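You operate a simulated robot arm through the tools that you are given. There is no shell and no other tool. Be economical: measure what you need, move in short steps, check, and stop when the job is done.

You run a simulated robot arm. Do the job below in one go: nothing can be reset, and whatever is moved stays where it is left.

TASK
Shut the air, stop the blower, withdraw the probe and unclamp the converter.
Fine: probe lamp off too; blower off before you unclamp.
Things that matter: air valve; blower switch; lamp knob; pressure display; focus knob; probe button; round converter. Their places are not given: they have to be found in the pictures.

Only the result counts: the job must be done as asked and must still hold three seconds after the hand-in. Knocking over, shifting, dropping, spilling or breaking anything else fails it.

THE ROBOT
A 6-joint arm with a two-finger parallel gripper, fixed in place. Base frame: the origin is at the foot of the arm, x ahead of it, y to its left, z up. Lengths are in mm, angles in degrees, forces in N, time in s.
With the tool pointing down near the work surface it reaches from about 440 to 860 mm from the base axis. Its first joint turns from -115.0 to 115.0 degrees. Payload 4.2 kg.
The tool frame sits at the grasp point between the pads (the TCP): z along the fingers, y along the line on which they close. The tips reach 23 mm beyond it. Largest opening 94 mm; finger width 38, thickness 10; the body of the gripper, 54 by 96 mm, starts 39 mm behind the TCP.
Orientation is that of the tool frame in the base frame, as a unit quaternion [w, x, y, z]. With the fingers straight down and closing along the base's y, the tool's x points along the base's -x, its y along +y and its z along -z.

THE INTERFACE
- The arm moves only by the tool drive_tool. Its argument "rows" is text: rows parted by semicolons, each of 7 numbers parted by spaces: the shift along the base's x, y, z in mm, then the turn, a rotation vector about the base's x, y, z in degrees, then the gripper command, from -1 (shut) to 1 (fully open), values between in proportion. In form: x y z ax ay az jaw; .... A call has 1 to 20 rows; each row shifts and turns the commanded pose from where the row before left it. A row lasts 0.2 s, in which the tool goes at most 50 mm and 8.6 degrees; a call with a longer step from one row to the next is refused whole, and so is a gripper value outside its range. A pose out of reach is approached as far as the arm can. The call stops where the force on the tool passes 90 N (or 10 N more than at its start, if that is more) or the arm is blocked; 0.2 s more then pass. The fingers move at their own pace (about 108 mm/s each) and stop on an object; they squeeze with about 27 N. The grip force told is the motor's: it shows also when the fingers shut on nothing. Time passes only in rows, and 0.2 s behind the last, so rows that do not move let the fingers close. The reply holds the time, the measured pose of the TCP, the force on the tool along the base axes, the opening and the grip force, in the units named above and with some noise.
- Cameras (640 x 400 px; columns grow to the right, rows downward): "scene" is fixed at [50.8, -651.9, 1561.8]; the picture's right is [0.28, -0.96, 0.00], its down [-0.63, -0.18, -0.76] and it looks along [0.73, 0.21, -0.65] (base axes); focal length 229 px, centre (320, 200). "wrist" rides on the gripper at [86, 16, -74] in the tool frame; the picture's right is [-0.18, 0.98, 0.00], its down [-0.58, -0.11, -0.81] and it looks along [-0.79, -0.15, 0.59] (tool axes); focal length 243 px, centre (320, 200).
- grab_frame(camera): a new picture of that camera. It takes no simulated time.
- lift_body(by): slides the trunk up (or, below 0, down) by that many mm; the arm rides with it, the base frame stays. It gives what a move gives, with no picture.
- locate(camera, pixels): for up to 12 pixels [column, row] of the newest picture of that camera ("zoom" is the newest enlarged one), the place [x, y, z] in the base frame of the surface seen there, good to about 2 mm. It takes no simulated time.
- enlarge(camera, box): a new picture of the part [left, top, right, bottom] of that camera's present view, enlarged. It takes no simulated time.
- hand_in(): hands the job in; it is judged then, once.

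Keep the steps short. Do not move on a guess: measure, check each grasp and each placing, and mend mistakes. In all there are 80 turns and 38 pictures (those below and enlarged ones count). Leave the gripper open and the arm clear of the work at the hand-in unless told otherwise, and finish with a single line.

The tools are called after ">>>" by a JSON object that holds its "api" and its "payload". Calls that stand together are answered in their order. drive_tool: Moves the arm, as the interface text tells. Its arguments: {"type":"object","properties":{"rows":{"type":"string"}},"required":["rows"]} The other tools are called the same way: lift_body (by) slides the trunk up or down; grab_frame (camera) takes a picture; locate (camera, pixels) gives the place of the surface under pixels of a picture; enlarge (camera, box) takes an enlarged picture of a part of a camera's view; hand_in () hands the job in.

At the start:

```text
time_s: 0.0
eef_pos: [507.1, -327.6, 1342.2]
orientation: [0.0, 0.0, 1.0, 0.0]
force: [-0.2, 0.6, -0.4]
opening: 94.1
gripper_force: 0.0
trunk travel left (down, up): [-875.0, 115.0]
```

scene: 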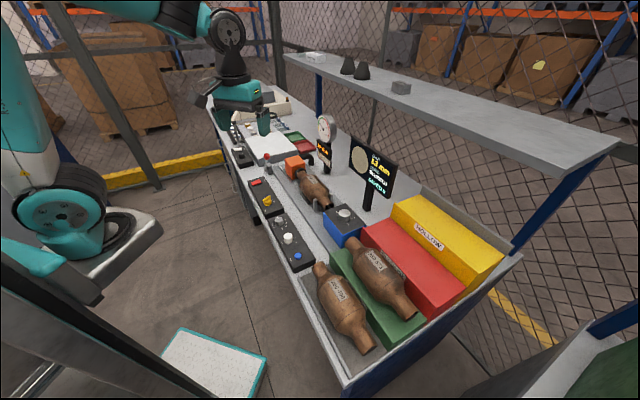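
wrist: 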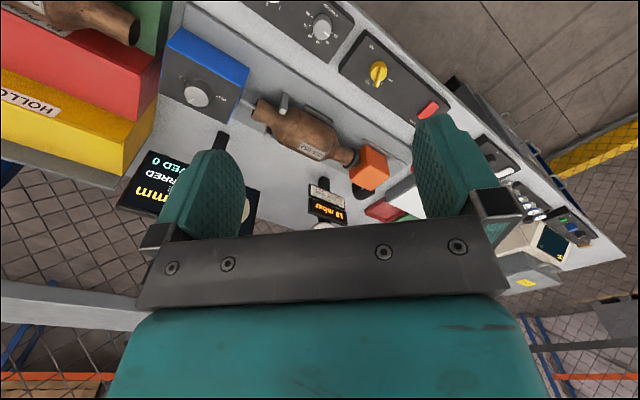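

I start by enlarging the parts of the scene holding the controls.

>>> {"api": "enlarge", "payload": {"camera": "scene", "box": [220, 130, 400, 280]}}

>>> {"api": "enlarge", "payload": {"camera": "wrist", "box": [150, 0, 470, 230]}}

```text
2.67 times, centred on (310, 205) of scene
```

zoom: 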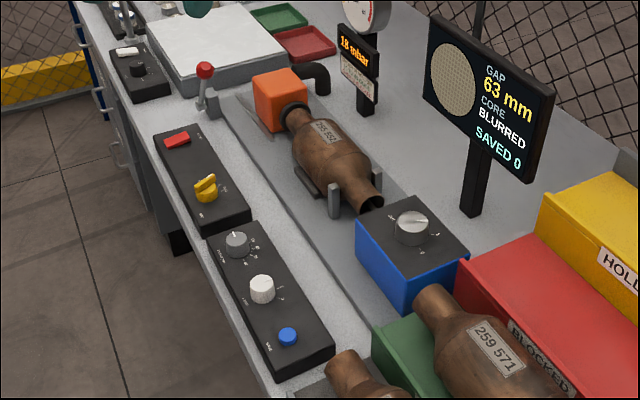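

```text
1.74 times, centred on (310, 115) of wrist
```

zoom: 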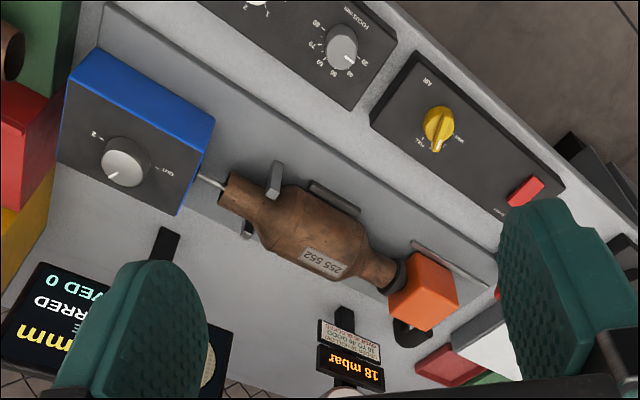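

I see a red rocker, a yellow valve, a panel with focus knob, white knob and blue button, a blue box with a knob, and a red-ball lever. Next I read their labels.

>>> {"api": "enlarge", "payload": {"camera": "wrist", "box": [330, 20, 450, 130]}}

>>> {"api": "enlarge", "payload": {"camera": "wrist", "box": [160, 20, 280, 130]}}

>>> {"api": "enlarge", "payload": {"camera": "scene", "box": [270, 205, 320, 275]}}

>>> {"api": "enlarge", "payload": {"camera": "scene", "box": [225, 135, 300, 185]}}

```text
3.64 times, centred on (390, 75) of wrist
```

zoom: 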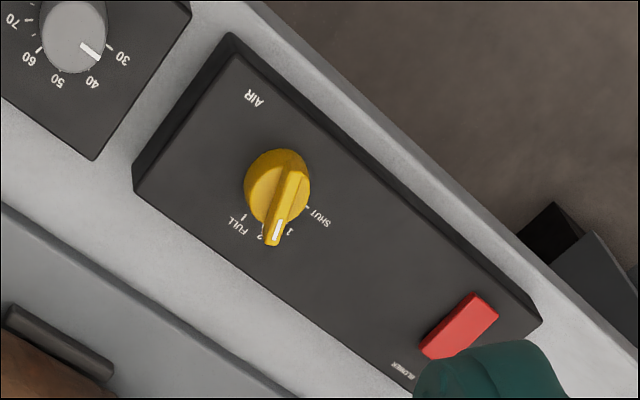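

```text
3.64 times, centred on (220, 75) of wrist
```

zoom: 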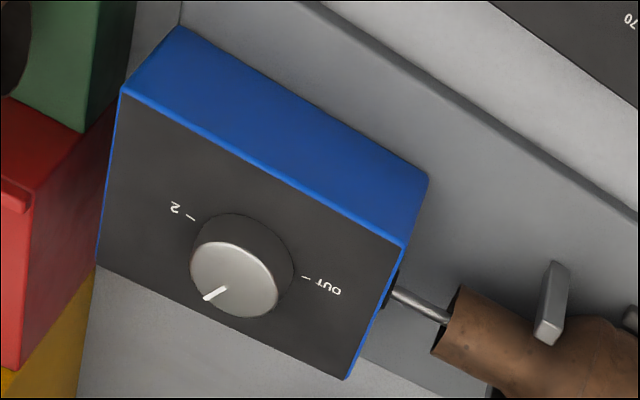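

```text
5.71 times, centred on (295, 240) of scene
```

zoom: 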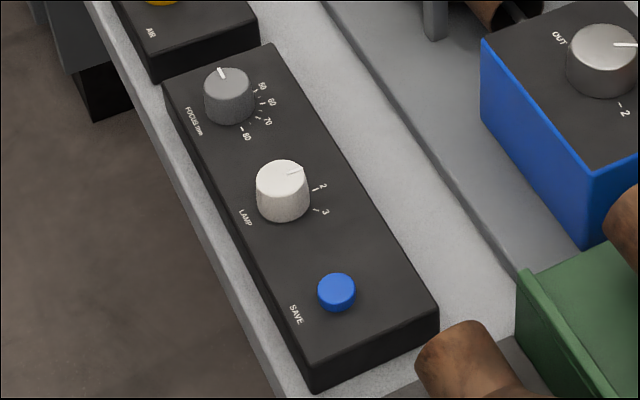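

```text
8.00 times, centred on (262, 160) of scene
```

zoom: 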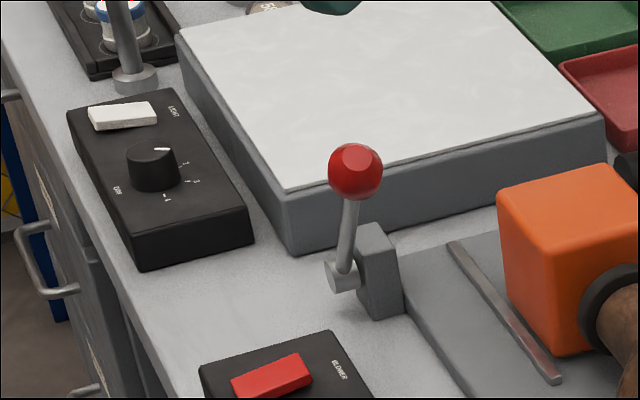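

Labels read: yellow = AIR (SHUT/1/2/FULL), red = BLOWER, white = LAMP, blue box = probe (OUT/1?/2), red-ball lever = clamp. Now I locate these.

>>> {"api": "locate", "payload": {"camera": "zoom", "pixels": [[355, 150], [355, 172], [346, 235], [340, 280], [372, 230], [380, 300], [252, 385], [295, 365], [270, 378], [420, 280], [550, 380], [240, 180]]}}

>>> {"api": "locate", "payload": {"camera": "wrist", "pixels": [[380, 65], [377, 82], [374, 75], [384, 75], [392, 78], [364, 81], [378, 88], [420, 113], [435, 105], [322, 27], [360, 60], [400, 100]]}}

>>> {"api": "locate", "payload": {"camera": "scene", "pixels": [[288, 235], [289, 239], [287, 243], [279, 217], [298, 255], [344, 211], [347, 207], [294, 237], [330, 210], [350, 230], [315, 185], [325, 205]]}}

>>> {"api": "locate", "payload": {"camera": "wrist", "pixels": [[197, 94], [190, 102], [204, 97], [188, 90], [220, 101], [183, 80], [240, 107], [300, 130], [370, 170], [340, 155], [262, 112], [285, 100]]}}

```text
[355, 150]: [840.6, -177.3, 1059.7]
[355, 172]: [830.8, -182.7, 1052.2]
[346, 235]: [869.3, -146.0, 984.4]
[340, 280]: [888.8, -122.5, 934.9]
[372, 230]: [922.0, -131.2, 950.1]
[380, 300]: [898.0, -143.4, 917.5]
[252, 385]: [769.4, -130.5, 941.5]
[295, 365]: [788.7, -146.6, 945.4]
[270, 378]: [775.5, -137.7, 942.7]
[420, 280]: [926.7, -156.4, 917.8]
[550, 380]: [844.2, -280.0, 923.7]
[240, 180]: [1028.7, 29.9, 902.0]
```

```text
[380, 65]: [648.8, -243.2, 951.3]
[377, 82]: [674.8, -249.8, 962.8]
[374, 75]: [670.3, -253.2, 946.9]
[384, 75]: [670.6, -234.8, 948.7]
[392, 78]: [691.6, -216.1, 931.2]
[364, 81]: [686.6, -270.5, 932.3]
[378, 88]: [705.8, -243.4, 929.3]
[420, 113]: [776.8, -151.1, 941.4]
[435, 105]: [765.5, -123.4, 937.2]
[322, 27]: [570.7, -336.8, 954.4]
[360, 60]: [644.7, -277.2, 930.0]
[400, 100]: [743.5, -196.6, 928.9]
```

```text
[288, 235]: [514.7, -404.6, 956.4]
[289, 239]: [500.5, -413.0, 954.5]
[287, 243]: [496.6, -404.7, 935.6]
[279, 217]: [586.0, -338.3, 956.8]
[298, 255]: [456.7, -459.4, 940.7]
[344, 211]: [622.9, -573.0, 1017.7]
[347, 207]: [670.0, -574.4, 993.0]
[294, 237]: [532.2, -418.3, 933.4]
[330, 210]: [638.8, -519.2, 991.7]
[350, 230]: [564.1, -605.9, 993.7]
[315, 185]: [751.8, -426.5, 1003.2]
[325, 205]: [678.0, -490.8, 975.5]
```

```text
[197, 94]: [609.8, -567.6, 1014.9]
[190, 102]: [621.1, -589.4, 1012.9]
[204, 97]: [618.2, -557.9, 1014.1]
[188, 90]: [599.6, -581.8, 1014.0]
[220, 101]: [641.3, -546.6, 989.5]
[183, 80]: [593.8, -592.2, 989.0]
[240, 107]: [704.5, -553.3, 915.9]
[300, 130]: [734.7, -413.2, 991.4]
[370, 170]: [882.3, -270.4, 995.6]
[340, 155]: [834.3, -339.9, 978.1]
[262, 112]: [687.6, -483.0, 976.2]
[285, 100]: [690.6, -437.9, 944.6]
```

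Air valve is near (660,-243,960). I move the tool to before and above it for a closer look.

>>> {"api": "drive_tool", "payload": {"rows": "15.5 11 -38 0 0 0 1;15.5 11 -38 0 0 0 1;15.5 11 -38 0 0 0 1;15.5 11 -38 0 0 0 1;15.5 11 -38 0 0 0 1;15.5 11 -38 0 0 0 1"}}

>>> {"api": "grab_frame", "payload": {"camera": "wrist"}}

```text
time_s: 1.4
eef_pos: [597.6, -262.5, 1113.5]
orientation: [0.0, 0.0, 1.0, 0.0]
force: [-0.1, 1.0, 0.6]
opening: 93.7
gripper_force: 0.1
trunk travel left (down, up): [-875.0, 115.0]
```

```text
29 pictures are left
```

wrist: 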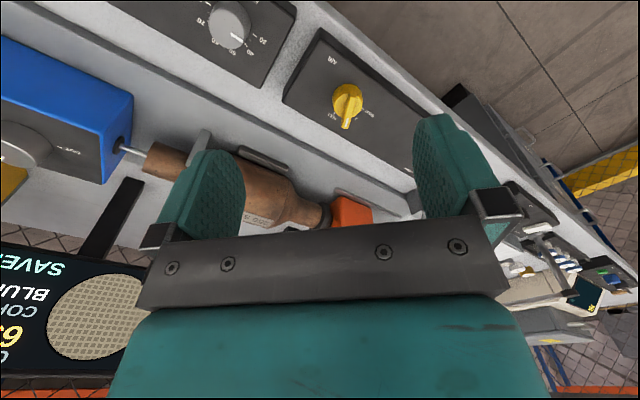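

>>> {"api": "enlarge", "payload": {"camera": "wrist", "box": [290, 50, 410, 150]}}

>>> {"api": "locate", "payload": {"camera": "wrist", "pixels": [[349, 90], [348, 100], [347, 122], [343, 88], [337, 108], [358, 108], [367, 112], [329, 117], [346, 128]]}}

```text
4.00 times, centred on (350, 100) of wrist
```

zoom: 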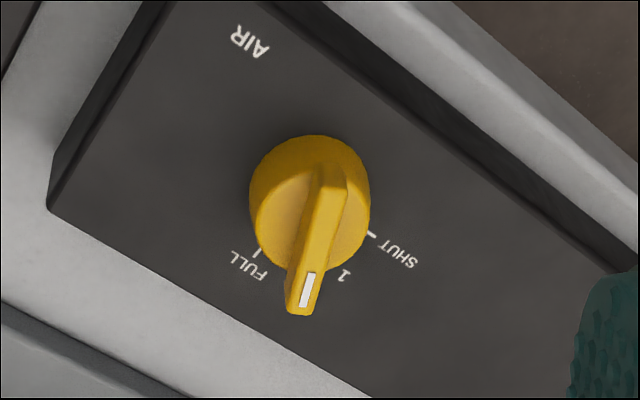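

```text
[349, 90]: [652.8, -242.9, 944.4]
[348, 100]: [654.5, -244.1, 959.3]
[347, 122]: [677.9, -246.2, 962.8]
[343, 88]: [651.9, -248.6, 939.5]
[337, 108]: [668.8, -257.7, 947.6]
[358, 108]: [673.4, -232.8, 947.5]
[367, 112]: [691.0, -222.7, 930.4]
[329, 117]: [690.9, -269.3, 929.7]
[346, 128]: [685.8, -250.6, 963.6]
```

>>> {"api": "locate", "payload": {"camera": "zoom", "pixels": [[329, 170], [300, 308], [371, 234], [257, 254], [345, 260], [258, 205], [369, 200], [310, 138], [400, 255], [245, 265], [344, 276], [285, 270]]}}

```text
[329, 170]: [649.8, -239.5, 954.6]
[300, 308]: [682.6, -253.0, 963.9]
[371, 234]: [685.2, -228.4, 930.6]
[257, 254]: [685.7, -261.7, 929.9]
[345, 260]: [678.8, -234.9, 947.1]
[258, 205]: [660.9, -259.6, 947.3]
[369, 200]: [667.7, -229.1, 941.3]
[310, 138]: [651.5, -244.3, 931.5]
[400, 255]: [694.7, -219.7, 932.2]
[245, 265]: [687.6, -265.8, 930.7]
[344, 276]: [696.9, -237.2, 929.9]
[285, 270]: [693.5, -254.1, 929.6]
```

Pointer sits at about "2" (-20°), SHUT at about +45°, axis at about (667,-245). I turn the tool to -20° over the valve, jaws about 45 mm.

>>> {"api": "drive_tool", "payload": {"rows": "17 4 -26 0 0 -7 0;17 4 -26 0 0 -7 0;17 4 -26 0 0 -7 0;16 4.6 -26 0 0 0 0;0 0 0 0 0 0 0"}}

>>> {"api": "grab_frame", "payload": {"camera": "wrist"}}

```text
time_s: 2.6
eef_pos: [666.5, -246.5, 1011.1]
orientation: [-0.001, 0.184, 0.983, 0.0]
force: [-0.4, -0.2, 0.0]
opening: 47.0
gripper_force: 0.1
trunk travel left (down, up): [-875.0, 115.0]
```

```text
27 pictures are left
```

wrist: 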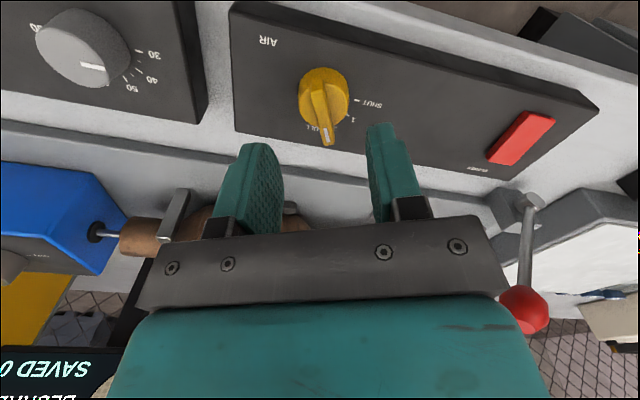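

>>> {"api": "locate", "payload": {"camera": "wrist", "pixels": [[317, 82], [326, 140], [322, 115], [301, 100], [347, 100], [357, 100], [511, 137], [530, 120], [505, 150]]}}

```text
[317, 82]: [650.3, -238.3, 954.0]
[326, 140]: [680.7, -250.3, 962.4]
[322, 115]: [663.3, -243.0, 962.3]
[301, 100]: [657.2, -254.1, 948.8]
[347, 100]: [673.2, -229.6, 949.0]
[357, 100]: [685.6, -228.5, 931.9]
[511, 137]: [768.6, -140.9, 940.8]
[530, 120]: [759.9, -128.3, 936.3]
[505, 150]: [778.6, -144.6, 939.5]
```

Aligned. I go down to z≈973 and close on the ridge.

>>> {"api": "drive_tool", "payload": {"rows": "0 2 -19 0 0 0 0;0 0 -19 0 0 0 0;0 0 0 0 0 0 -1;0 0 0 0 0 0 -1;0 0 0 0 0 0 -1"}}

```text
time_s: 3.8
eef_pos: [665.6, -243.9, 972.1]
orientation: [0.0, 0.181, 0.983, 0.0]
force: [1.4, 4.5, -0.8]
opening: 7.8
gripper_force: 45.4
trunk travel left (down, up): [-875.0, 115.0]
```

Gripped at 7.8 mm. I turn +60° about z in small steps.

>>> {"api": "drive_tool", "payload": {"rows": "0 0 0 0 0 7.5 -1;0 0 0 0 0 7.5 -1;0 0 0 0 0 7.5 -1;0 0 0 0 0 7.5 -1;0 0 0 0 0 7.5 -1;0 0 0 0 0 7.5 -1;0 0 0 0 0 7.5 -1;0 0 0 0 0 7.5 -1;0 0 0 0 0 4 -1;0 0 0 0 0 0 -1"}}

>>> {"api": "grab_frame", "payload": {"camera": "wrist"}}

```text
time_s: 6.0
eef_pos: [667.1, -245.7, 972.7]
orientation: [0.002, -0.366, 0.93, -0.002]
force: [10.0, -14.1, 24.5]
opening: 7.6
gripper_force: 45.6
trunk travel left (down, up): [-875.0, 115.0]
```

```text
26 pictures are left
```

wrist: 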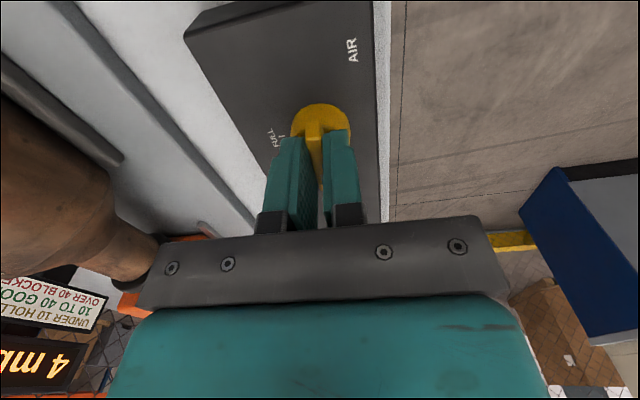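

The display reads 4 mbar and falling. I release, rise and check the pointer.

>>> {"api": "drive_tool", "payload": {"rows": "0 0 0 0 0 0 0;0 0 0 0 0 0 0;0 0 20 0 0 0 0;0 0 30 0 0 0 0"}}

>>> {"api": "grab_frame", "payload": {"camera": "wrist"}}

```text
time_s: 7.0
eef_pos: [666.8, -243.9, 1021.8]
orientation: [0.001, -0.366, 0.931, 0.001]
force: [0.3, -0.6, -0.2]
opening: 47.0
gripper_force: 0.1
trunk travel left (down, up): [-875.0, 115.0]
```

```text
25 pictures are left
```

wrist: 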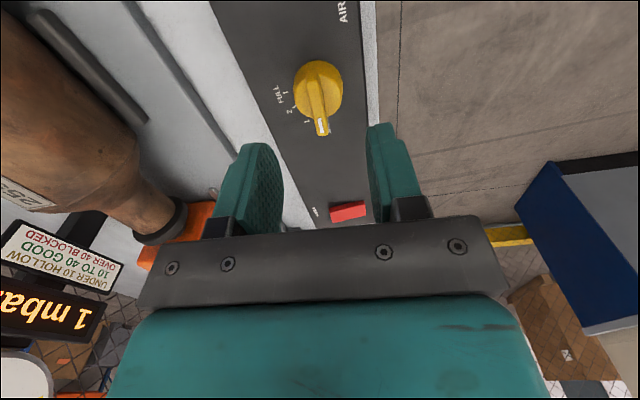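

Valve pointer is at the SHUT side, pressure 1 mbar and dropping. Next the blower rocker; I zoom in from here.

>>> {"api": "drive_tool", "payload": {"rows": "0 0 30 0 0 0 -1;6 6 30 0 0 -7 -1;5 6 20 0 0 -7 -1;0 0 0 0 0 -7 -1;0 0 0 0 0 -7 -1;0 0 0 0 0 -7 -1;0 0 0 0 0 -7 -1"}}

>>> {"api": "enlarge", "payload": {"camera": "scene", "box": [240, 170, 290, 220]}}

>>> {"api": "grab_frame", "payload": {"camera": "wrist"}}

```text
time_s: 8.6
eef_pos: [676.7, -232.4, 1101.4]
orientation: [0.0, -0.007, 1.0, 0.0]
force: [0.1, 1.0, -0.5]
opening: 0.0
gripper_force: 27.3
trunk travel left (down, up): [-875.0, 115.0]
```

```text
8.00 times, centred on (265, 195) of scene
```

zoom: 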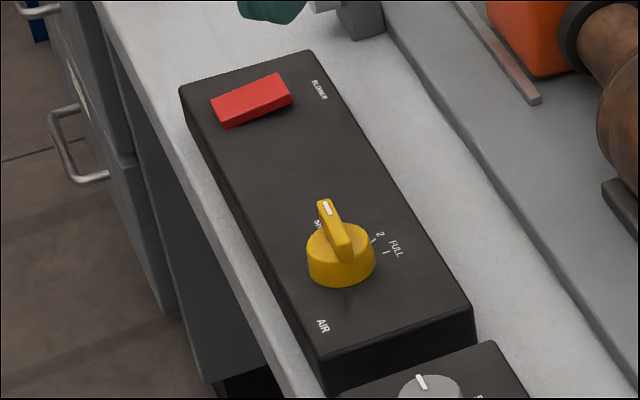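

```text
23 pictures are left
```

wrist: 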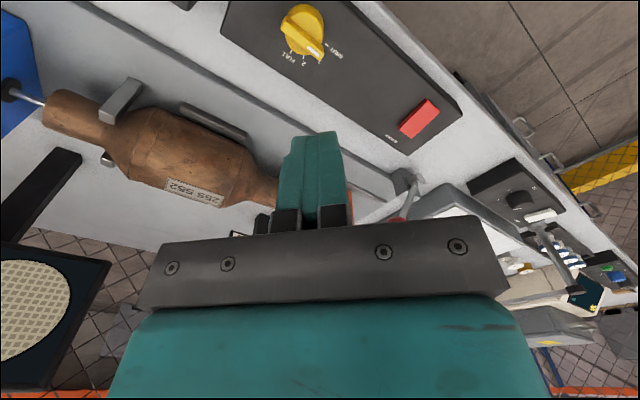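

>>> {"api": "enlarge", "payload": {"camera": "wrist", "box": [260, 0, 360, 80]}}

>>> {"api": "locate", "payload": {"camera": "zoom", "pixels": [[430, 225], [345, 375], [280, 240], [320, 300], [380, 370], [440, 400]]}}

```text
5.00 times, centred on (310, 40) of wrist
```

zoom: 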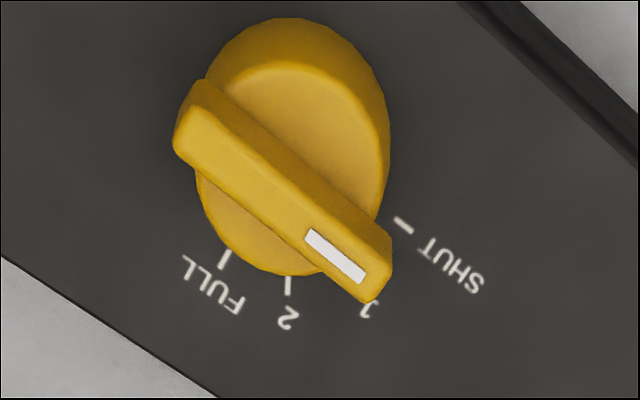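

```text
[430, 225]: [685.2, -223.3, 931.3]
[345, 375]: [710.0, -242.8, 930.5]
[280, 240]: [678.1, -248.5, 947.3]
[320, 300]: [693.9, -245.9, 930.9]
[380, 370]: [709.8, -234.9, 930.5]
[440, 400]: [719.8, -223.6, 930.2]
```

>>> {"api": "locate", "payload": {"camera": "zoom", "pixels": [[404, 225], [288, 285], [225, 260], [320, 240], [355, 272], [200, 105], [355, 225], [380, 240], [366, 295], [365, 308], [310, 70], [450, 265]]}}

```text
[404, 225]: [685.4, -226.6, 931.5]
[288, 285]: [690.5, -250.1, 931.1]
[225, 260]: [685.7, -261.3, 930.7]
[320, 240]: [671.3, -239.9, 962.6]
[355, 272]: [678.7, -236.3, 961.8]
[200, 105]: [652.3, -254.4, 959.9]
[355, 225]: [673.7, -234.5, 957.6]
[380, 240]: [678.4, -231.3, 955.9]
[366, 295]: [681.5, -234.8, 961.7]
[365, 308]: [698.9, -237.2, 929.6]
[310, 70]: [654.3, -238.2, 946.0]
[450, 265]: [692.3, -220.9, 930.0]
```

The pointer is at about 34°, SHUT tick at 45°: not fully shut. I go back, regrip at 34° and turn further.

>>> {"api": "drive_tool", "payload": {"rows": "-3 -3 -20 0 0 7 0;-3 -3 -20 0 0 7 0;-2 -3 -20 0 0 7 0;-2 -3 -20 0 0 7 0;0 0 -20 0 0 5 0;0 0 -14 0 0 0 0;0 0 -14 0 0 0 0;0 0 0 0 0 0 -1;0 0 0 0 0 0 -1;0 0 0 0 0 0 -1"}}

>>> {"api": "drive_tool", "payload": {"rows": "0 0 0 0 0 5 -1;0 0 0 0 0 5 -1;0 0 0 0 0 4 -1;0 0 0 0 0 0 -1"}}

>>> {"api": "drive_tool", "payload": {"rows": "0 0 0 0 0 0 0;0 0 0 0 0 0 0;0 0 25 0 0 0 0;0 0 35 0 0 0 0;0 0 35 0 0 0 0;0 0 0 0 0 -8 0;0 0 0 0 0 -8 0;0 0 0 0 0 -8 0;0 0 0 0 0 -8 0;0 0 0 0 0 -8 0"}}

>>> {"api": "enlarge", "payload": {"camera": "wrist", "box": [260, 0, 420, 120]}}

```text
time_s: 10.8
eef_pos: [667.2, -244.9, 974.1]
orientation: [0.0, -0.292, 0.956, 0.0]
force: [1.6, -6.2, -1.5]
opening: 7.7
gripper_force: 44.5
trunk travel left (down, up): [-875.0, 115.0]
```

```text
time_s: 11.8
eef_pos: [668.9, -244.8, 974.0]
orientation: [0.001, -0.406, 0.914, -0.001]
force: [5.1, -13.2, 1.9]
opening: 7.6
gripper_force: 45.0
trunk travel left (down, up): [-875.0, 115.0]
```

```text
time_s: 14.0
eef_pos: [666.9, -243.8, 1069.3]
orientation: [0.0, -0.069, 0.998, 0.0]
force: [0.3, 0.8, -0.5]
opening: 47.1
gripper_force: 0.2
trunk travel left (down, up): [-875.0, 115.0]
```

```text
3.33 times, centred on (340, 60) of wrist
```

zoom: 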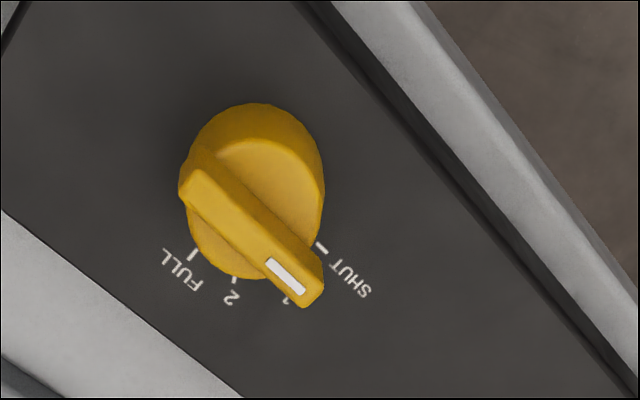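

>>> {"api": "locate", "payload": {"camera": "zoom", "pixels": [[321, 247], [235, 280], [193, 256], [280, 270], [298, 286], [310, 300], [240, 225], [210, 192], [320, 265], [302, 304], [190, 208], [205, 175]]}}

```text
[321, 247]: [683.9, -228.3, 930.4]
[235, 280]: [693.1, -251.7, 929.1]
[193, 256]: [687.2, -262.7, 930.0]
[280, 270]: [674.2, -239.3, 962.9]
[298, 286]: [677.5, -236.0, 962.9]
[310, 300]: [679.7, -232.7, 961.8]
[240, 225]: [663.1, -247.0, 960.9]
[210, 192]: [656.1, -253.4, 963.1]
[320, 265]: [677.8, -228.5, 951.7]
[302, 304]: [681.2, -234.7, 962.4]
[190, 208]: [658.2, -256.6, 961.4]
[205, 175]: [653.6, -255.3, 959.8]
```

Pointer about 41–44°, nearly on SHUT. I check the pressure display.

>>> {"api": "enlarge", "payload": {"camera": "scene", "box": [230, 100, 390, 220]}}

```text
3.33 times, centred on (310, 160) of scene
```

zoom: 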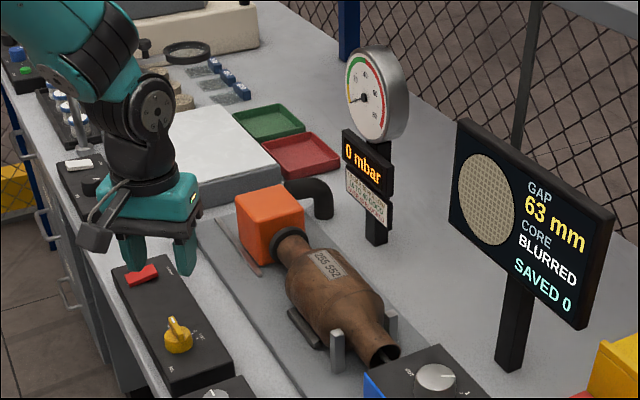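

0 mbar. To seat the pointer, I simply close the jaws at exactly 46°, then release.

>>> {"api": "drive_tool", "payload": {"rows": "0 -1 -20 0 0 8 0;0 0 -20 0 0 8 0;0 0 -20 0 0 8 0;0 0 -20 0 0 8 0;0 0 -15 0 0 6 0;0 0 0 0 0 0 -1;0 0 0 0 0 0 -1;0 0 0 0 0 3 -1;0 0 0 0 0 0 -1;0 0 0 0 0 0 0;0 0 0 0 0 0 0;0 0 30 0 0 0 0;0 0 40 0 0 0 0;0 0 40 0 0 0 -1;0 0 0 0 0 0 -1"}}

>>> {"api": "enlarge", "payload": {"camera": "wrist", "box": [240, 40, 440, 240]}}

```text
time_s: 17.2
eef_pos: [666.4, -244.2, 1083.9]
orientation: [0.0, -0.415, 0.91, 0.001]
force: [-0.7, -0.4, 0.0]
opening: 0.0
gripper_force: 26.6
trunk travel left (down, up): [-875.0, 115.0]
```

```text
2.00 times, centred on (340, 140) of wrist
```

zoom: 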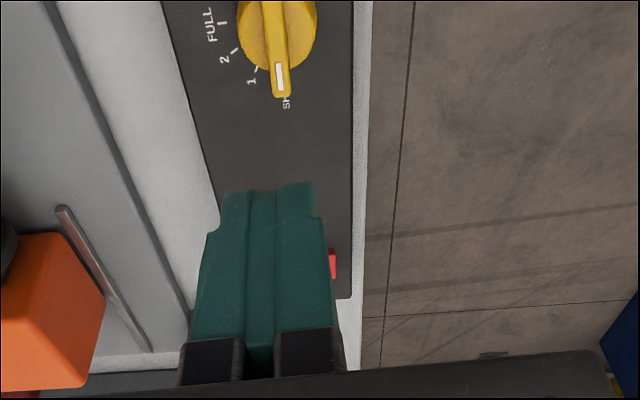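

Pointer clearly on SHUT now. I sidestep to see the rocker.

>>> {"api": "drive_tool", "payload": {"rows": "25 -20 0 0 0 0 -1;25 -15 0 0 0 0 -1;0 0 0 0 0 0 -1"}}

>>> {"api": "enlarge", "payload": {"camera": "wrist", "box": [330, 60, 490, 220]}}

```text
time_s: 18.0
eef_pos: [717.0, -279.1, 1083.4]
orientation: [0.0, -0.415, 0.91, 0.0]
force: [0.7, 0.0, 0.1]
opening: 0.1
gripper_force: 27.3
trunk travel left (down, up): [-875.0, 115.0]
```

```text
2.50 times, centred on (410, 140) of wrist
```

zoom: 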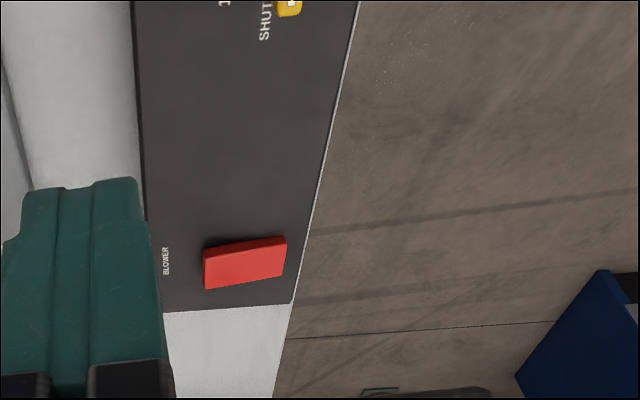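

>>> {"api": "locate", "payload": {"camera": "zoom", "pixels": [[207, 268], [215, 268], [230, 266], [245, 264], [260, 261], [275, 258], [283, 256], [245, 250], [245, 278], [195, 280]]}}

```text
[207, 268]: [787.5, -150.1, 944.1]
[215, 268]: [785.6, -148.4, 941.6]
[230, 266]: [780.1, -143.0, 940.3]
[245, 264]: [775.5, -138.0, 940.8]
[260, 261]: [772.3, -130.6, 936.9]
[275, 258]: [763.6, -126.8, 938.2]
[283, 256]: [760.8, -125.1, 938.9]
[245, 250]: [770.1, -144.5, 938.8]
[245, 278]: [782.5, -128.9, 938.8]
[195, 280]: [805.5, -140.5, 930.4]
```

Inner end is high (944) and outer end low (937): the inner end must be pressed. I go over (786,-149) and press.

>>> {"api": "drive_tool", "payload": {"rows": "17 33 -5 0 0 0 -1;17 33 -5 0 0 0 -1;17 32 -5 0 0 0 -1;18 32 -5 0 0 0 -1;0 0 -30 0 0 0 -1;0 0 -30 0 0 0 -1;0 0 -20 0 0 0 -1;0 0 0 0 0 0 -1"}}

>>> {"api": "drive_tool", "payload": {"rows": "0 0 -8 0 0 0 -1;0 0 -6 0 0 0 -1;0 0 -6 0 0 0 -1;0 0 -5 0 0 0 -1"}}

```text
time_s: 19.5
eef_pos: [786.3, -149.6, 1011.5]
orientation: [0.009, -0.413, 0.911, -0.005]
force: [-58.0, 9.4, 55.6]
opening: 0.0
gripper_force: 26.7
trunk travel left (down, up): [-875.0, 115.0]
stopped in row 7: the force on the tool passed its limit (the readings are from after the stop); the commanded pose is now the measured one
```

```text
time_s: 19.8
eef_pos: [787.9, -148.4, 1012.3]
orientation: [0.007, -0.413, 0.911, -0.005]
force: [-58.9, 10.8, 52.2]
opening: 0.1
gripper_force: 27.0
trunk travel left (down, up): [-875.0, 115.0]
stopped in row 1: the force on the tool passed its limit (the readings are from after the stop); the commanded pose is now the measured one
```

Blocked at z≈1011: the gripper body is touching the clamp lever's ball (835,-180,1055). I back up straight and check.

>>> {"api": "drive_tool", "payload": {"rows": "-3 2 15 0 0 0 -1;0 0 30 0 0 0 -1;0 0 40 0 0 0 -1;0 0 40 0 0 0 -1"}}

>>> {"api": "enlarge", "payload": {"camera": "scene", "box": [220, 130, 340, 220]}}

```text
time_s: 20.8
eef_pos: [789.0, -147.1, 1130.2]
orientation: [0.006, -0.412, 0.911, -0.004]
force: [-0.2, 0.7, 0.4]
opening: 0.0
gripper_force: 26.8
trunk travel left (down, up): [-875.0, 115.0]
```

```text
4.44 times, centred on (280, 175) of scene
```

zoom: 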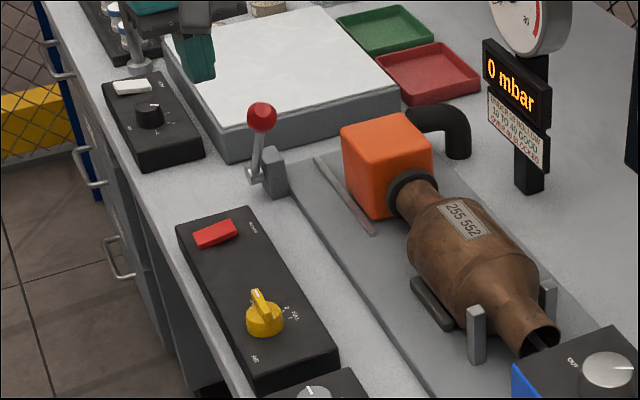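

The lever is unmoved. I tilt the tool 20° (top leaning toward the bench edge, away from the lever) and go down over the rocker's inner end.

>>> {"api": "drive_tool", "payload": {"rows": "-2 0 -10 -4.6 -4.8 0 -1;-2 0 -10 -4.6 -4.8 0 -1;-2.5 1 -10 -4.6 -4.8 0 -1;0 0 -30 0 0 0 -1;0 0 -30 0 0 0 -1;0 0 -25 0 0 0 -1;0 0 -25 0 0 0 -1;0 0 -13 0 0 0 -1"}}

>>> {"api": "grab_frame", "payload": {"camera": "scene"}}

```text
time_s: 22.6
eef_pos: [783.3, -147.7, 978.0]
orientation: [0.071, -0.407, 0.896, -0.166]
force: [-0.1, -0.4, -0.8]
opening: 0.1
gripper_force: 27.1
trunk travel left (down, up): [-875.0, 115.0]
```

```text
16 pictures are left
```

scene: 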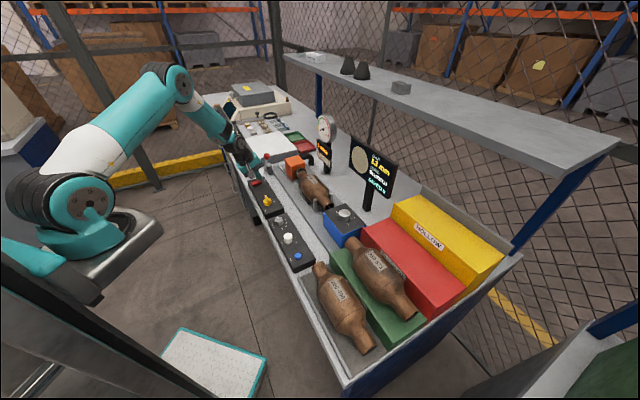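

Clear of the lever. Now I press down in small steps.

>>> {"api": "drive_tool", "payload": {"rows": "0 0 -6 0 0 0 -1;0 0 -4 0 0 0 -1;0 0 -3 0 0 0 -1;0 0 -3 0 0 0 -1"}}

```text
time_s: 23.6
eef_pos: [783.4, -146.2, 962.9]
orientation: [0.072, -0.407, 0.896, -0.165]
force: [-0.3, -1.0, 7.9]
opening: 0.0
gripper_force: 26.8
trunk travel left (down, up): [-875.0, 115.0]
```

>>> {"api": "drive_tool", "payload": {"rows": "0 0 -3 0 0 0 -1;0 0 -2 0 0 0 -1;0 0 -1 0 0 0 -1"}}

```text
time_s: 24.4
eef_pos: [781.1, -146.5, 962.9]
orientation: [0.075, -0.404, 0.896, -0.168]
force: [-17.2, 1.1, 61.8]
opening: 0.1
gripper_force: 27.1
trunk travel left (down, up): [-875.0, 115.0]
```

It bottomed out firmly. I rise and look.

>>> {"api": "drive_tool", "payload": {"rows": "0 0 20 0 0 0 -1;0 0 40 0 0 0 -1;0 0 40 0 0 0 -1;0 0 40 4.6 4.8 0 -1;0 -20 0 4.6 4.8 0 -1;-20 -30 0 4.6 4.8 0 -1;-20 -35 0 0 0 0 -1;-20 -35 0 0 0 0 -1"}}

>>> {"api": "enlarge", "payload": {"camera": "wrist", "box": [330, 60, 530, 260]}}

```text
time_s: 26.2
eef_pos: [721.8, -266.5, 1095.8]
orientation: [0.007, -0.413, 0.911, -0.003]
force: [0.3, -0.8, 0.2]
opening: 0.0
gripper_force: 27.3
trunk travel left (down, up): [-875.0, 115.0]
```

```text
2.00 times, centred on (430, 160) of wrist
```

zoom: 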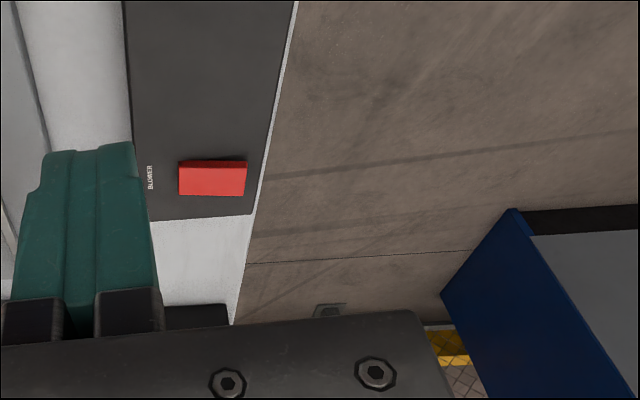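

>>> {"api": "locate", "payload": {"camera": "zoom", "pixels": [[183, 182], [190, 182], [200, 182], [225, 182], [238, 182], [243, 181]]}}

```text
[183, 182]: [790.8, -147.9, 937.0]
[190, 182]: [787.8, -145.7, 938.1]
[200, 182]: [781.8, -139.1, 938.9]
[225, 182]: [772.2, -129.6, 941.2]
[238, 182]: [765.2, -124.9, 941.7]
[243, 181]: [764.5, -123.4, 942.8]
```

Rocker flipped (inner 937, outer 942): blower off. Next the probe knob on the blue box; I first measure the nearby display and box.

>>> {"api": "locate", "payload": {"camera": "scene", "pixels": [[351, 140], [352, 172], [395, 165], [388, 195], [367, 205], [345, 214], [343, 213], [397, 88], [360, 72], [323, 215], [360, 235], [317, 157]]}}

>>> {"api": "drive_tool", "payload": {"rows": "-25 -30 10 0 0 -7 -1;-25 -38 10 0 0 -7 -1;-25 -38 10 0 0 -7 -1;-25 -38 10 0 0 -7 -1;-25 -38 0 0 0 -7 -1;-22 -38 0 0 0 -7 0.2;-20 -38 0 0 0 -7 0.2;0 0 0 0 0 0 0.2"}}

>>> {"api": "grab_frame", "payload": {"camera": "wrist"}}

```text
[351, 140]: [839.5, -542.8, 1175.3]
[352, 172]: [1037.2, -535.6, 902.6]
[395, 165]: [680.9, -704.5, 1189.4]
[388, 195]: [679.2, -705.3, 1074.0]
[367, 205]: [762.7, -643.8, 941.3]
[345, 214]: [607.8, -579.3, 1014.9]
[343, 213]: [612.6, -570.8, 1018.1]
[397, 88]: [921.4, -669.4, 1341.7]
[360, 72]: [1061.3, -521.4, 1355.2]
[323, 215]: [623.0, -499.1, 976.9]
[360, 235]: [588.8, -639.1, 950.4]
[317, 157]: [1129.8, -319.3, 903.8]
```

```text
time_s: 28.0
eef_pos: [556.8, -525.7, 1136.1]
orientation: [0.003, 0.002, 1.0, -0.006]
force: [0.2, -0.4, -0.3]
opening: 56.3
gripper_force: 0.1
trunk travel left (down, up): [-875.0, 115.0]
```

```text
14 pictures are left
```

wrist: 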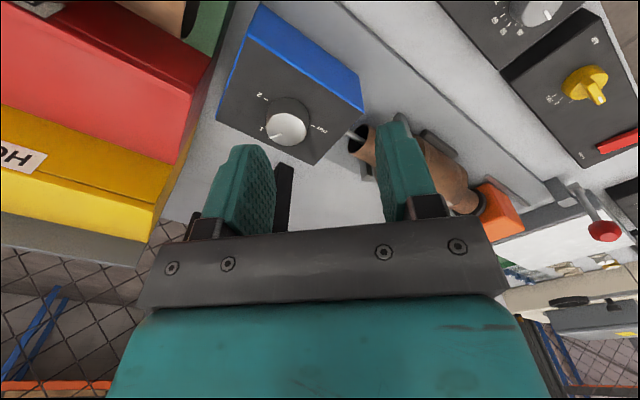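

>>> {"api": "enlarge", "payload": {"camera": "wrist", "box": [230, 70, 350, 170]}}

>>> {"api": "locate", "payload": {"camera": "zoom", "pixels": [[310, 230], [345, 200], [270, 255], [305, 185], [295, 275], [355, 255], [265, 205], [400, 222], [205, 190], [198, 245], [450, 250], [186, 178]]}}

```text
4.00 times, centred on (290, 120) of wrist
```

zoom: 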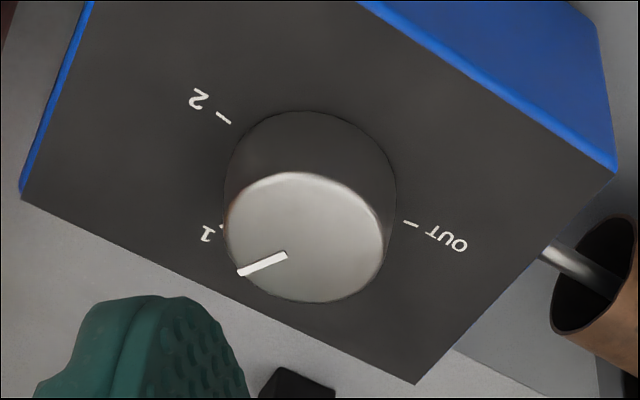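

```text
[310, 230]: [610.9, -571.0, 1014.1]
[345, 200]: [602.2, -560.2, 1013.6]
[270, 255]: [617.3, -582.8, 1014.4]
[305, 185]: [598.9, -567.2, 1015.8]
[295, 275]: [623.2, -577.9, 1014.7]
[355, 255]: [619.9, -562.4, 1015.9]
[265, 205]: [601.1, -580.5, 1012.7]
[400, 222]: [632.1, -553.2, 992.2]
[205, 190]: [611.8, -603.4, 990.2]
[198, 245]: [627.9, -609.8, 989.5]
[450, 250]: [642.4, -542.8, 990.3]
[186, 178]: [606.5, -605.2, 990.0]
```

>>> {"api": "locate", "payload": {"camera": "zoom", "pixels": [[410, 223], [222, 117], [222, 228], [208, 233], [198, 97], [284, 256], [245, 271], [231, 225], [383, 240], [310, 300], [300, 174], [447, 237]]}}

```text
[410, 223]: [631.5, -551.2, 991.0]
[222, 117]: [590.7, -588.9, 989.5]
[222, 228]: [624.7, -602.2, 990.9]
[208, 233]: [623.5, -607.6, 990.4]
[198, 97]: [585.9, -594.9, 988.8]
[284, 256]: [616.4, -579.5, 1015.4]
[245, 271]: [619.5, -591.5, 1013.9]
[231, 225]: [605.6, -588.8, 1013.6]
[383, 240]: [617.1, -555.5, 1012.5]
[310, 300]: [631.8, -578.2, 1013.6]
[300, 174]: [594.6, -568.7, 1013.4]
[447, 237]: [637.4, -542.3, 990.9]
```

Probe knob: centre (612,-573), radius ~18, pointer at "1" (-68°), OUT at 48° → turn +116°. I go over it with yaw -58° and jaws at 70 mm.

>>> {"api": "drive_tool", "payload": {"rows": "7 -6 -10 0 0 -7.3 0.5;7 -6 -10 0 0 -7.3 0.5;7 -6 -10 0 0 -7.3 0.5;7 -6 -10 0 0 -7.3 0.5;7 -6 -10 0 0 -7.3 0.5;7 -6 -10 0 0 -7.3 0.5;7 -6 -10 0 0 -7.3 0.5;6 -5 -10 0 0 -7.3 0.5;0 0 0 0 0 0 0.5"}}

>>> {"api": "grab_frame", "payload": {"camera": "wrist"}}

```text
time_s: 30.0
eef_pos: [611.6, -570.5, 1055.1]
orientation: [0.0, 0.49, 0.872, -0.008]
force: [-0.1, -0.3, 0.3]
opening: 70.5
gripper_force: 0.0
trunk travel left (down, up): [-875.0, 115.0]
```

```text
12 pictures are left
```

wrist: 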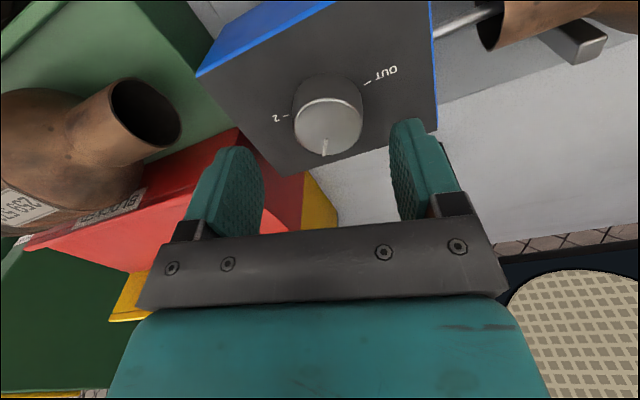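

Centred between fingers (column ~328). I descend and close.

>>> {"api": "drive_tool", "payload": {"rows": "0 -2 -18 0 0 0 0.5;0 0 -18 0 0 0 0.5;0 0 0 0 0 0 -1;0 0 0 0 0 0 -1;0 0 0 0 0 0 -1"}}

```text
time_s: 31.2
eef_pos: [614.1, -570.3, 1020.4]
orientation: [0.001, 0.487, 0.874, -0.007]
force: [27.6, 15.0, -6.9]
opening: 42.2
gripper_force: 45.3
trunk travel left (down, up): [-875.0, 115.0]
```

Gripped at 42 mm. Side force shows I am ~3 mm off; I shift the command to the knob's centre and turn +116°.

>>> {"api": "drive_tool", "payload": {"rows": "3 2 0 0 0 0 -1;0 0 0 0 0 7.8 -1;0 0 0 0 0 7.8 -1;0 0 0 0 0 7.8 -1;0 0 0 0 0 7.8 -1;0 0 0 0 0 7.8 -1;0 0 0 0 0 7.8 -1;0 0 0 0 0 7.8 -1;0 0 0 0 0 7.8 -1;0 0 0 0 0 7.8 -1;0 0 0 0 0 7.8 -1;0 0 0 0 0 7.8 -1;0 0 0 0 0 7.8 -1;0 0 0 0 0 7.8 -1;0 0 0 0 0 7.8 -1;0 0 0 0 0 7.8 -1;0 0 0 0 0 0 -1"}}

>>> {"api": "drive_tool", "payload": {"rows": "0 0 0 0 0 0 0.5;0 0 0 0 0 0 0.5;0 0 20 0 0 0 0.5;0 0 30 0 0 0 0.5;-5 5 30 0 0 0 0.5"}}

>>> {"api": "grab_frame", "payload": {"camera": "wrist"}}

```text
time_s: 34.8
eef_pos: [613.4, -574.0, 1019.7]
orientation: [0.007, -0.488, 0.873, -0.004]
force: [9.2, -21.2, -12.7]
opening: 42.5
gripper_force: 44.8
trunk travel left (down, up): [-875.0, 115.0]
```

```text
time_s: 36.0
eef_pos: [608.1, -566.9, 1098.6]
orientation: [0.006, -0.488, 0.873, -0.003]
force: [0.0, -0.4, 0.3]
opening: 70.2
gripper_force: 0.1
trunk travel left (down, up): [-875.0, 115.0]
```

```text
11 pictures are left
```

wrist: 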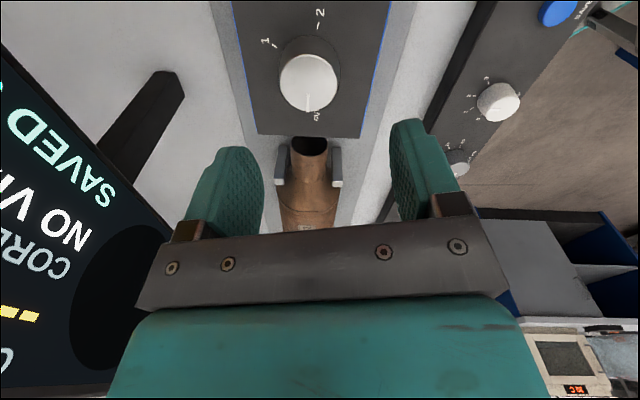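

Display now says NO VIEW and the rod is out of the converter. I check the pointer and view the lamp knob.

>>> {"api": "enlarge", "payload": {"camera": "wrist", "box": [260, 0, 360, 150]}}

>>> {"api": "locate", "payload": {"camera": "wrist", "pixels": [[308, 92], [308, 108], [309, 78], [316, 115], [320, 13], [265, 42], [497, 100], [480, 103], [519, 106], [491, 82], [318, 27], [275, 46]]}}

```text
2.67 times, centred on (310, 75) of wrist
```

zoom: 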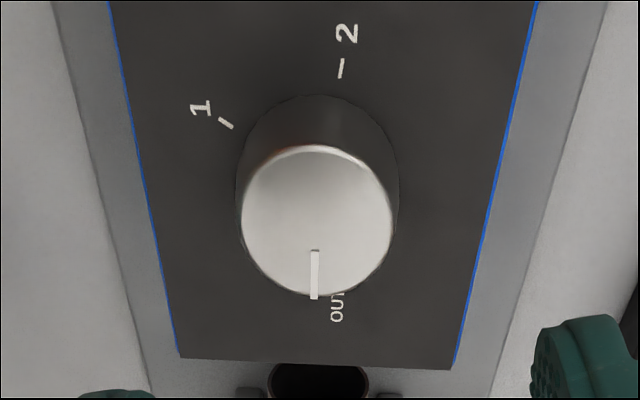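

```text
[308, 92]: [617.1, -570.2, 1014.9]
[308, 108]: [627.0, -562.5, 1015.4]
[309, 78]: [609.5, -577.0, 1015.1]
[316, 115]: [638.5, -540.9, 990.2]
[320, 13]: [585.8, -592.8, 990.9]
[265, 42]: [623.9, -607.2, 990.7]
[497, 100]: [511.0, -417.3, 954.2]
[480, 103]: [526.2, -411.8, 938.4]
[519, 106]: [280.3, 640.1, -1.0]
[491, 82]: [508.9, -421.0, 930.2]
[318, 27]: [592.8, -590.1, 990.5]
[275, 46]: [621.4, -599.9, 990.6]
```

>>> {"api": "locate", "payload": {"camera": "zoom", "pixels": [[315, 254], [314, 294], [244, 220], [391, 220], [318, 150], [318, 294], [341, 68], [225, 123], [337, 320], [337, 294], [200, 108], [346, 33]]}}

```text
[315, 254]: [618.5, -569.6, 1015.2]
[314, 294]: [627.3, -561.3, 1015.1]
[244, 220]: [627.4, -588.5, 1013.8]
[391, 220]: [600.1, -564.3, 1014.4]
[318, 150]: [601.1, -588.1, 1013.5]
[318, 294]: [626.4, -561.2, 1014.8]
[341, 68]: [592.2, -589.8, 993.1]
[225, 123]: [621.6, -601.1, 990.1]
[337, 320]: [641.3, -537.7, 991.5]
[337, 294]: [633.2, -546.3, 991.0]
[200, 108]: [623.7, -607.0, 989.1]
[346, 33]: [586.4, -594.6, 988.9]
```

Pointer ~44°, OUT tick ~53° about the centre (613.8,-575). I regrip and turn 9° more.

>>> {"api": "drive_tool", "payload": {"rows": "5 -5 -30 0 0 0 0.5;0 -2 -30 0 0 0 0.5;0 0 -19 0 0 0 0.5;0 0 0 0 0 0 -1;0 0 0 0 0 0 -1;0 0 0 0 0 0 -1;0 0 0 0 0 5 -1;0 0 0 0 0 5 -1;0 0 0 0 0 0 -1;0 0 0 0 0 0 0.5;0 0 0 0 0 0 0.5;0 0 30 0 0 0 0.5;-5 5 50 0 0 0 0.5"}}

>>> {"api": "enlarge", "payload": {"camera": "wrist", "box": [260, 0, 540, 180]}}

```text
refused: row 13 steps farther than a row can; nothing moved
```

```text
2.22 times, centred on (400, 90) of wrist
```

zoom: 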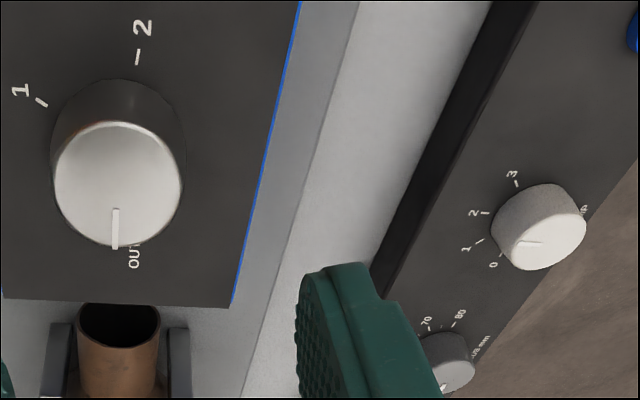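

The last row was too long; nothing moved. This picture shows the lamp scale 0–3, so I measure it and redo the move with shorter rows.

>>> {"api": "locate", "payload": {"camera": "zoom", "pixels": [[516, 184], [486, 213], [480, 242], [501, 258], [540, 243], [522, 245], [550, 235], [505, 235], [583, 225], [545, 265], [545, 200], [492, 265]]}}

>>> {"api": "drive_tool", "payload": {"rows": "5 -5 -30 0 0 0 0.5;0 -2 -30 0 0 0 0.5;0 0 -19 0 0 0 0.5;0 0 0 0 0 0 -1;0 0 0 0 0 0 -1;0 0 0 0 0 0 -1;0 0 0 0 0 5 -1;0 0 0 0 0 5 -1;0 0 0 0 0 0 -1;0 0 0 0 0 0 0.5;0 0 0 0 0 0 0.5;0 0 30 0 0 0 0.5;-5 5 45 0 0 0 0.5"}}

>>> {"api": "enlarge", "payload": {"camera": "wrist", "box": [260, 0, 540, 180]}}

```text
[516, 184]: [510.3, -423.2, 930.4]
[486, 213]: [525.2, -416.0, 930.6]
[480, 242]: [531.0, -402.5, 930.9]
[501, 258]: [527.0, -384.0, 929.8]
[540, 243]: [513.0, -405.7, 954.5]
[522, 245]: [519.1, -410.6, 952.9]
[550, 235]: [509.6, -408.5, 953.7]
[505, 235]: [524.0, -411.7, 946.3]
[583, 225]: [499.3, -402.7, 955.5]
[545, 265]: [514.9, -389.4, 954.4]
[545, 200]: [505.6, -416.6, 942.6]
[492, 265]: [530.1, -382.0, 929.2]
```

```text
time_s: 38.8
eef_pos: [607.4, -569.1, 1094.6]
orientation: [0.007, -0.561, 0.827, -0.002]
force: [0.2, 0.0, 0.0]
opening: 70.4
gripper_force: 0.0
trunk travel left (down, up): [-875.0, 115.0]
```

```text
2.22 times, centred on (400, 90) of wrist
```

zoom: 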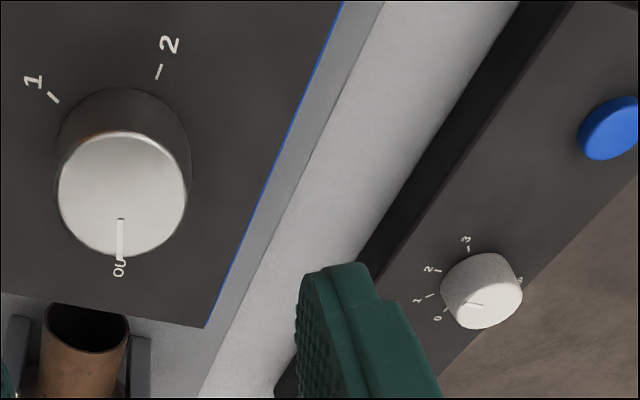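

Probe pointer is on OUT now. Lamp: centre ≈(509,-402), pointer ≈-42° ("2"), 0 at ≈+44°. I move over it with yaw -40°.

>>> {"api": "drive_tool", "payload": {"rows": "-7 12 0 0 0 -7.7 0.2;-7 12 0 0 0 -7.7 0.2;-7 12 0 0 0 -7.7 0.2;-7 12 0 0 0 -7.7 0.2;-7 12 0 0 0 -7.7 0.2;-7 12 0 0 0 -7.7 0.2;-7 12 -8 0 0 -7.7 0.2;-7 12 -8 0 0 -7.7 0.2;-7 12 -8 0 0 -7.7 0.2;-7 12 -8 0 0 -7.7 0.2;-7 12 -8 0 0 -7.7 0.2;-7 12 -8 0 0 -7.7 0.2;-7 12 -8 0 0 -7.7 0.2;-7 12 -8 0 0 -7.7 0.2;0 0 0 0 0 0 0.2"}}

>>> {"api": "grab_frame", "payload": {"camera": "wrist"}}

```text
time_s: 42.0
eef_pos: [510.0, -400.2, 1032.2]
orientation: [0.001, 0.337, 0.941, -0.008]
force: [0.4, 0.1, -0.9]
opening: 56.1
gripper_force: 0.1
trunk travel left (down, up): [-875.0, 115.0]
```

```text
7 pictures are left
```

wrist: 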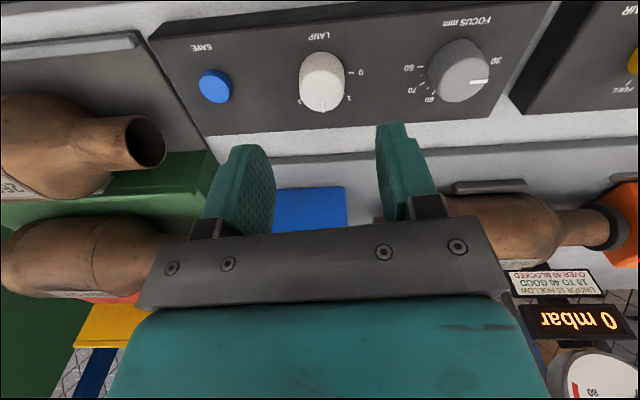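

>>> {"api": "locate", "payload": {"camera": "wrist", "pixels": [[322, 92], [303, 92], [341, 92], [322, 76], [322, 109], [323, 102], [324, 96], [350, 72], [347, 97], [298, 102], [322, 85]]}}

```text
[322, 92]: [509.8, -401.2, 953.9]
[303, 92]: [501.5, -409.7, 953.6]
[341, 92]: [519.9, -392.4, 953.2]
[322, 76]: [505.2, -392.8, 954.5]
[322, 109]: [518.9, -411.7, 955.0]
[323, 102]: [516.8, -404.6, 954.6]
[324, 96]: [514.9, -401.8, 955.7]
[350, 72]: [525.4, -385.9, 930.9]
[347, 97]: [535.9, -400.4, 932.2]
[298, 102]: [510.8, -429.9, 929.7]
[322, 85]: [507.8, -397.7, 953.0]
```

Centred at (511,-401). I descend, close and turn +88°.

>>> {"api": "drive_tool", "payload": {"rows": "1 -1 -25 0 0 0 0.2;0 0 -25 0 0 0 0.2;0 0 -22 0 0 0 0.2;0 0 0 0 0 0 -1;0 0 0 0 0 0 -1;0 0 0 0 0 0 -1"}}

>>> {"api": "drive_tool", "payload": {"rows": "0 0 0 0 0 8 -1;0 0 0 0 0 8 -1;0 0 0 0 0 8 -1;0 0 0 0 0 8 -1;0 0 0 0 0 8 -1;0 0 0 0 0 8 -1;0 0 0 0 0 8 -1;0 0 0 0 0 8 -1;0 0 0 0 0 8 -1;0 0 0 0 0 8 -1;0 0 0 0 0 8 -1;0 0 0 0 0 3 -1;0 0 0 0 0 0 -1"}}

>>> {"api": "drive_tool", "payload": {"rows": "0 0 0 0 0 0 0.2;0 0 0 0 0 0 0.2;0 0 30 0 0 0 0.2;0 0 45 0 0 0 0.2"}}

>>> {"api": "enlarge", "payload": {"camera": "wrist", "box": [240, 20, 400, 140]}}

```text
time_s: 43.4
eef_pos: [511.7, -402.1, 959.8]
orientation: [0.001, 0.338, 0.941, -0.007]
force: [2.1, 1.8, -7.9]
opening: 30.9
gripper_force: 44.8
trunk travel left (down, up): [-875.0, 115.0]
```

```text
time_s: 46.2
eef_pos: [511.5, -401.0, 960.0]
orientation: [0.006, -0.435, 0.9, -0.003]
force: [-2.0, 18.1, -17.9]
opening: 30.7
gripper_force: 45.4
trunk travel left (down, up): [-875.0, 115.0]
```

```text
time_s: 47.2
eef_pos: [512.3, -401.0, 1034.6]
orientation: [0.006, -0.436, 0.9, -0.004]
force: [0.8, -0.2, 0.3]
opening: 56.5
gripper_force: 0.1
trunk travel left (down, up): [-875.0, 115.0]
```

```text
3.33 times, centred on (320, 80) of wrist
```

zoom: 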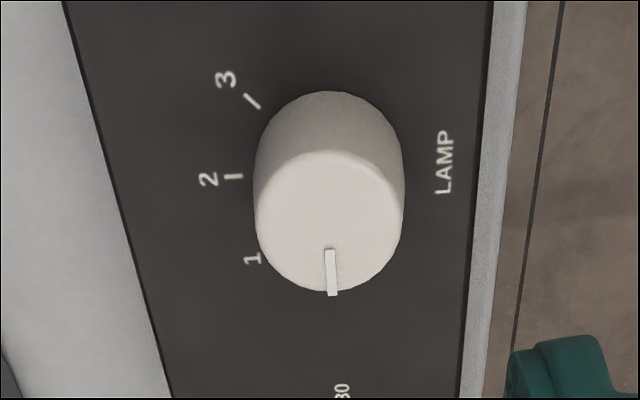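

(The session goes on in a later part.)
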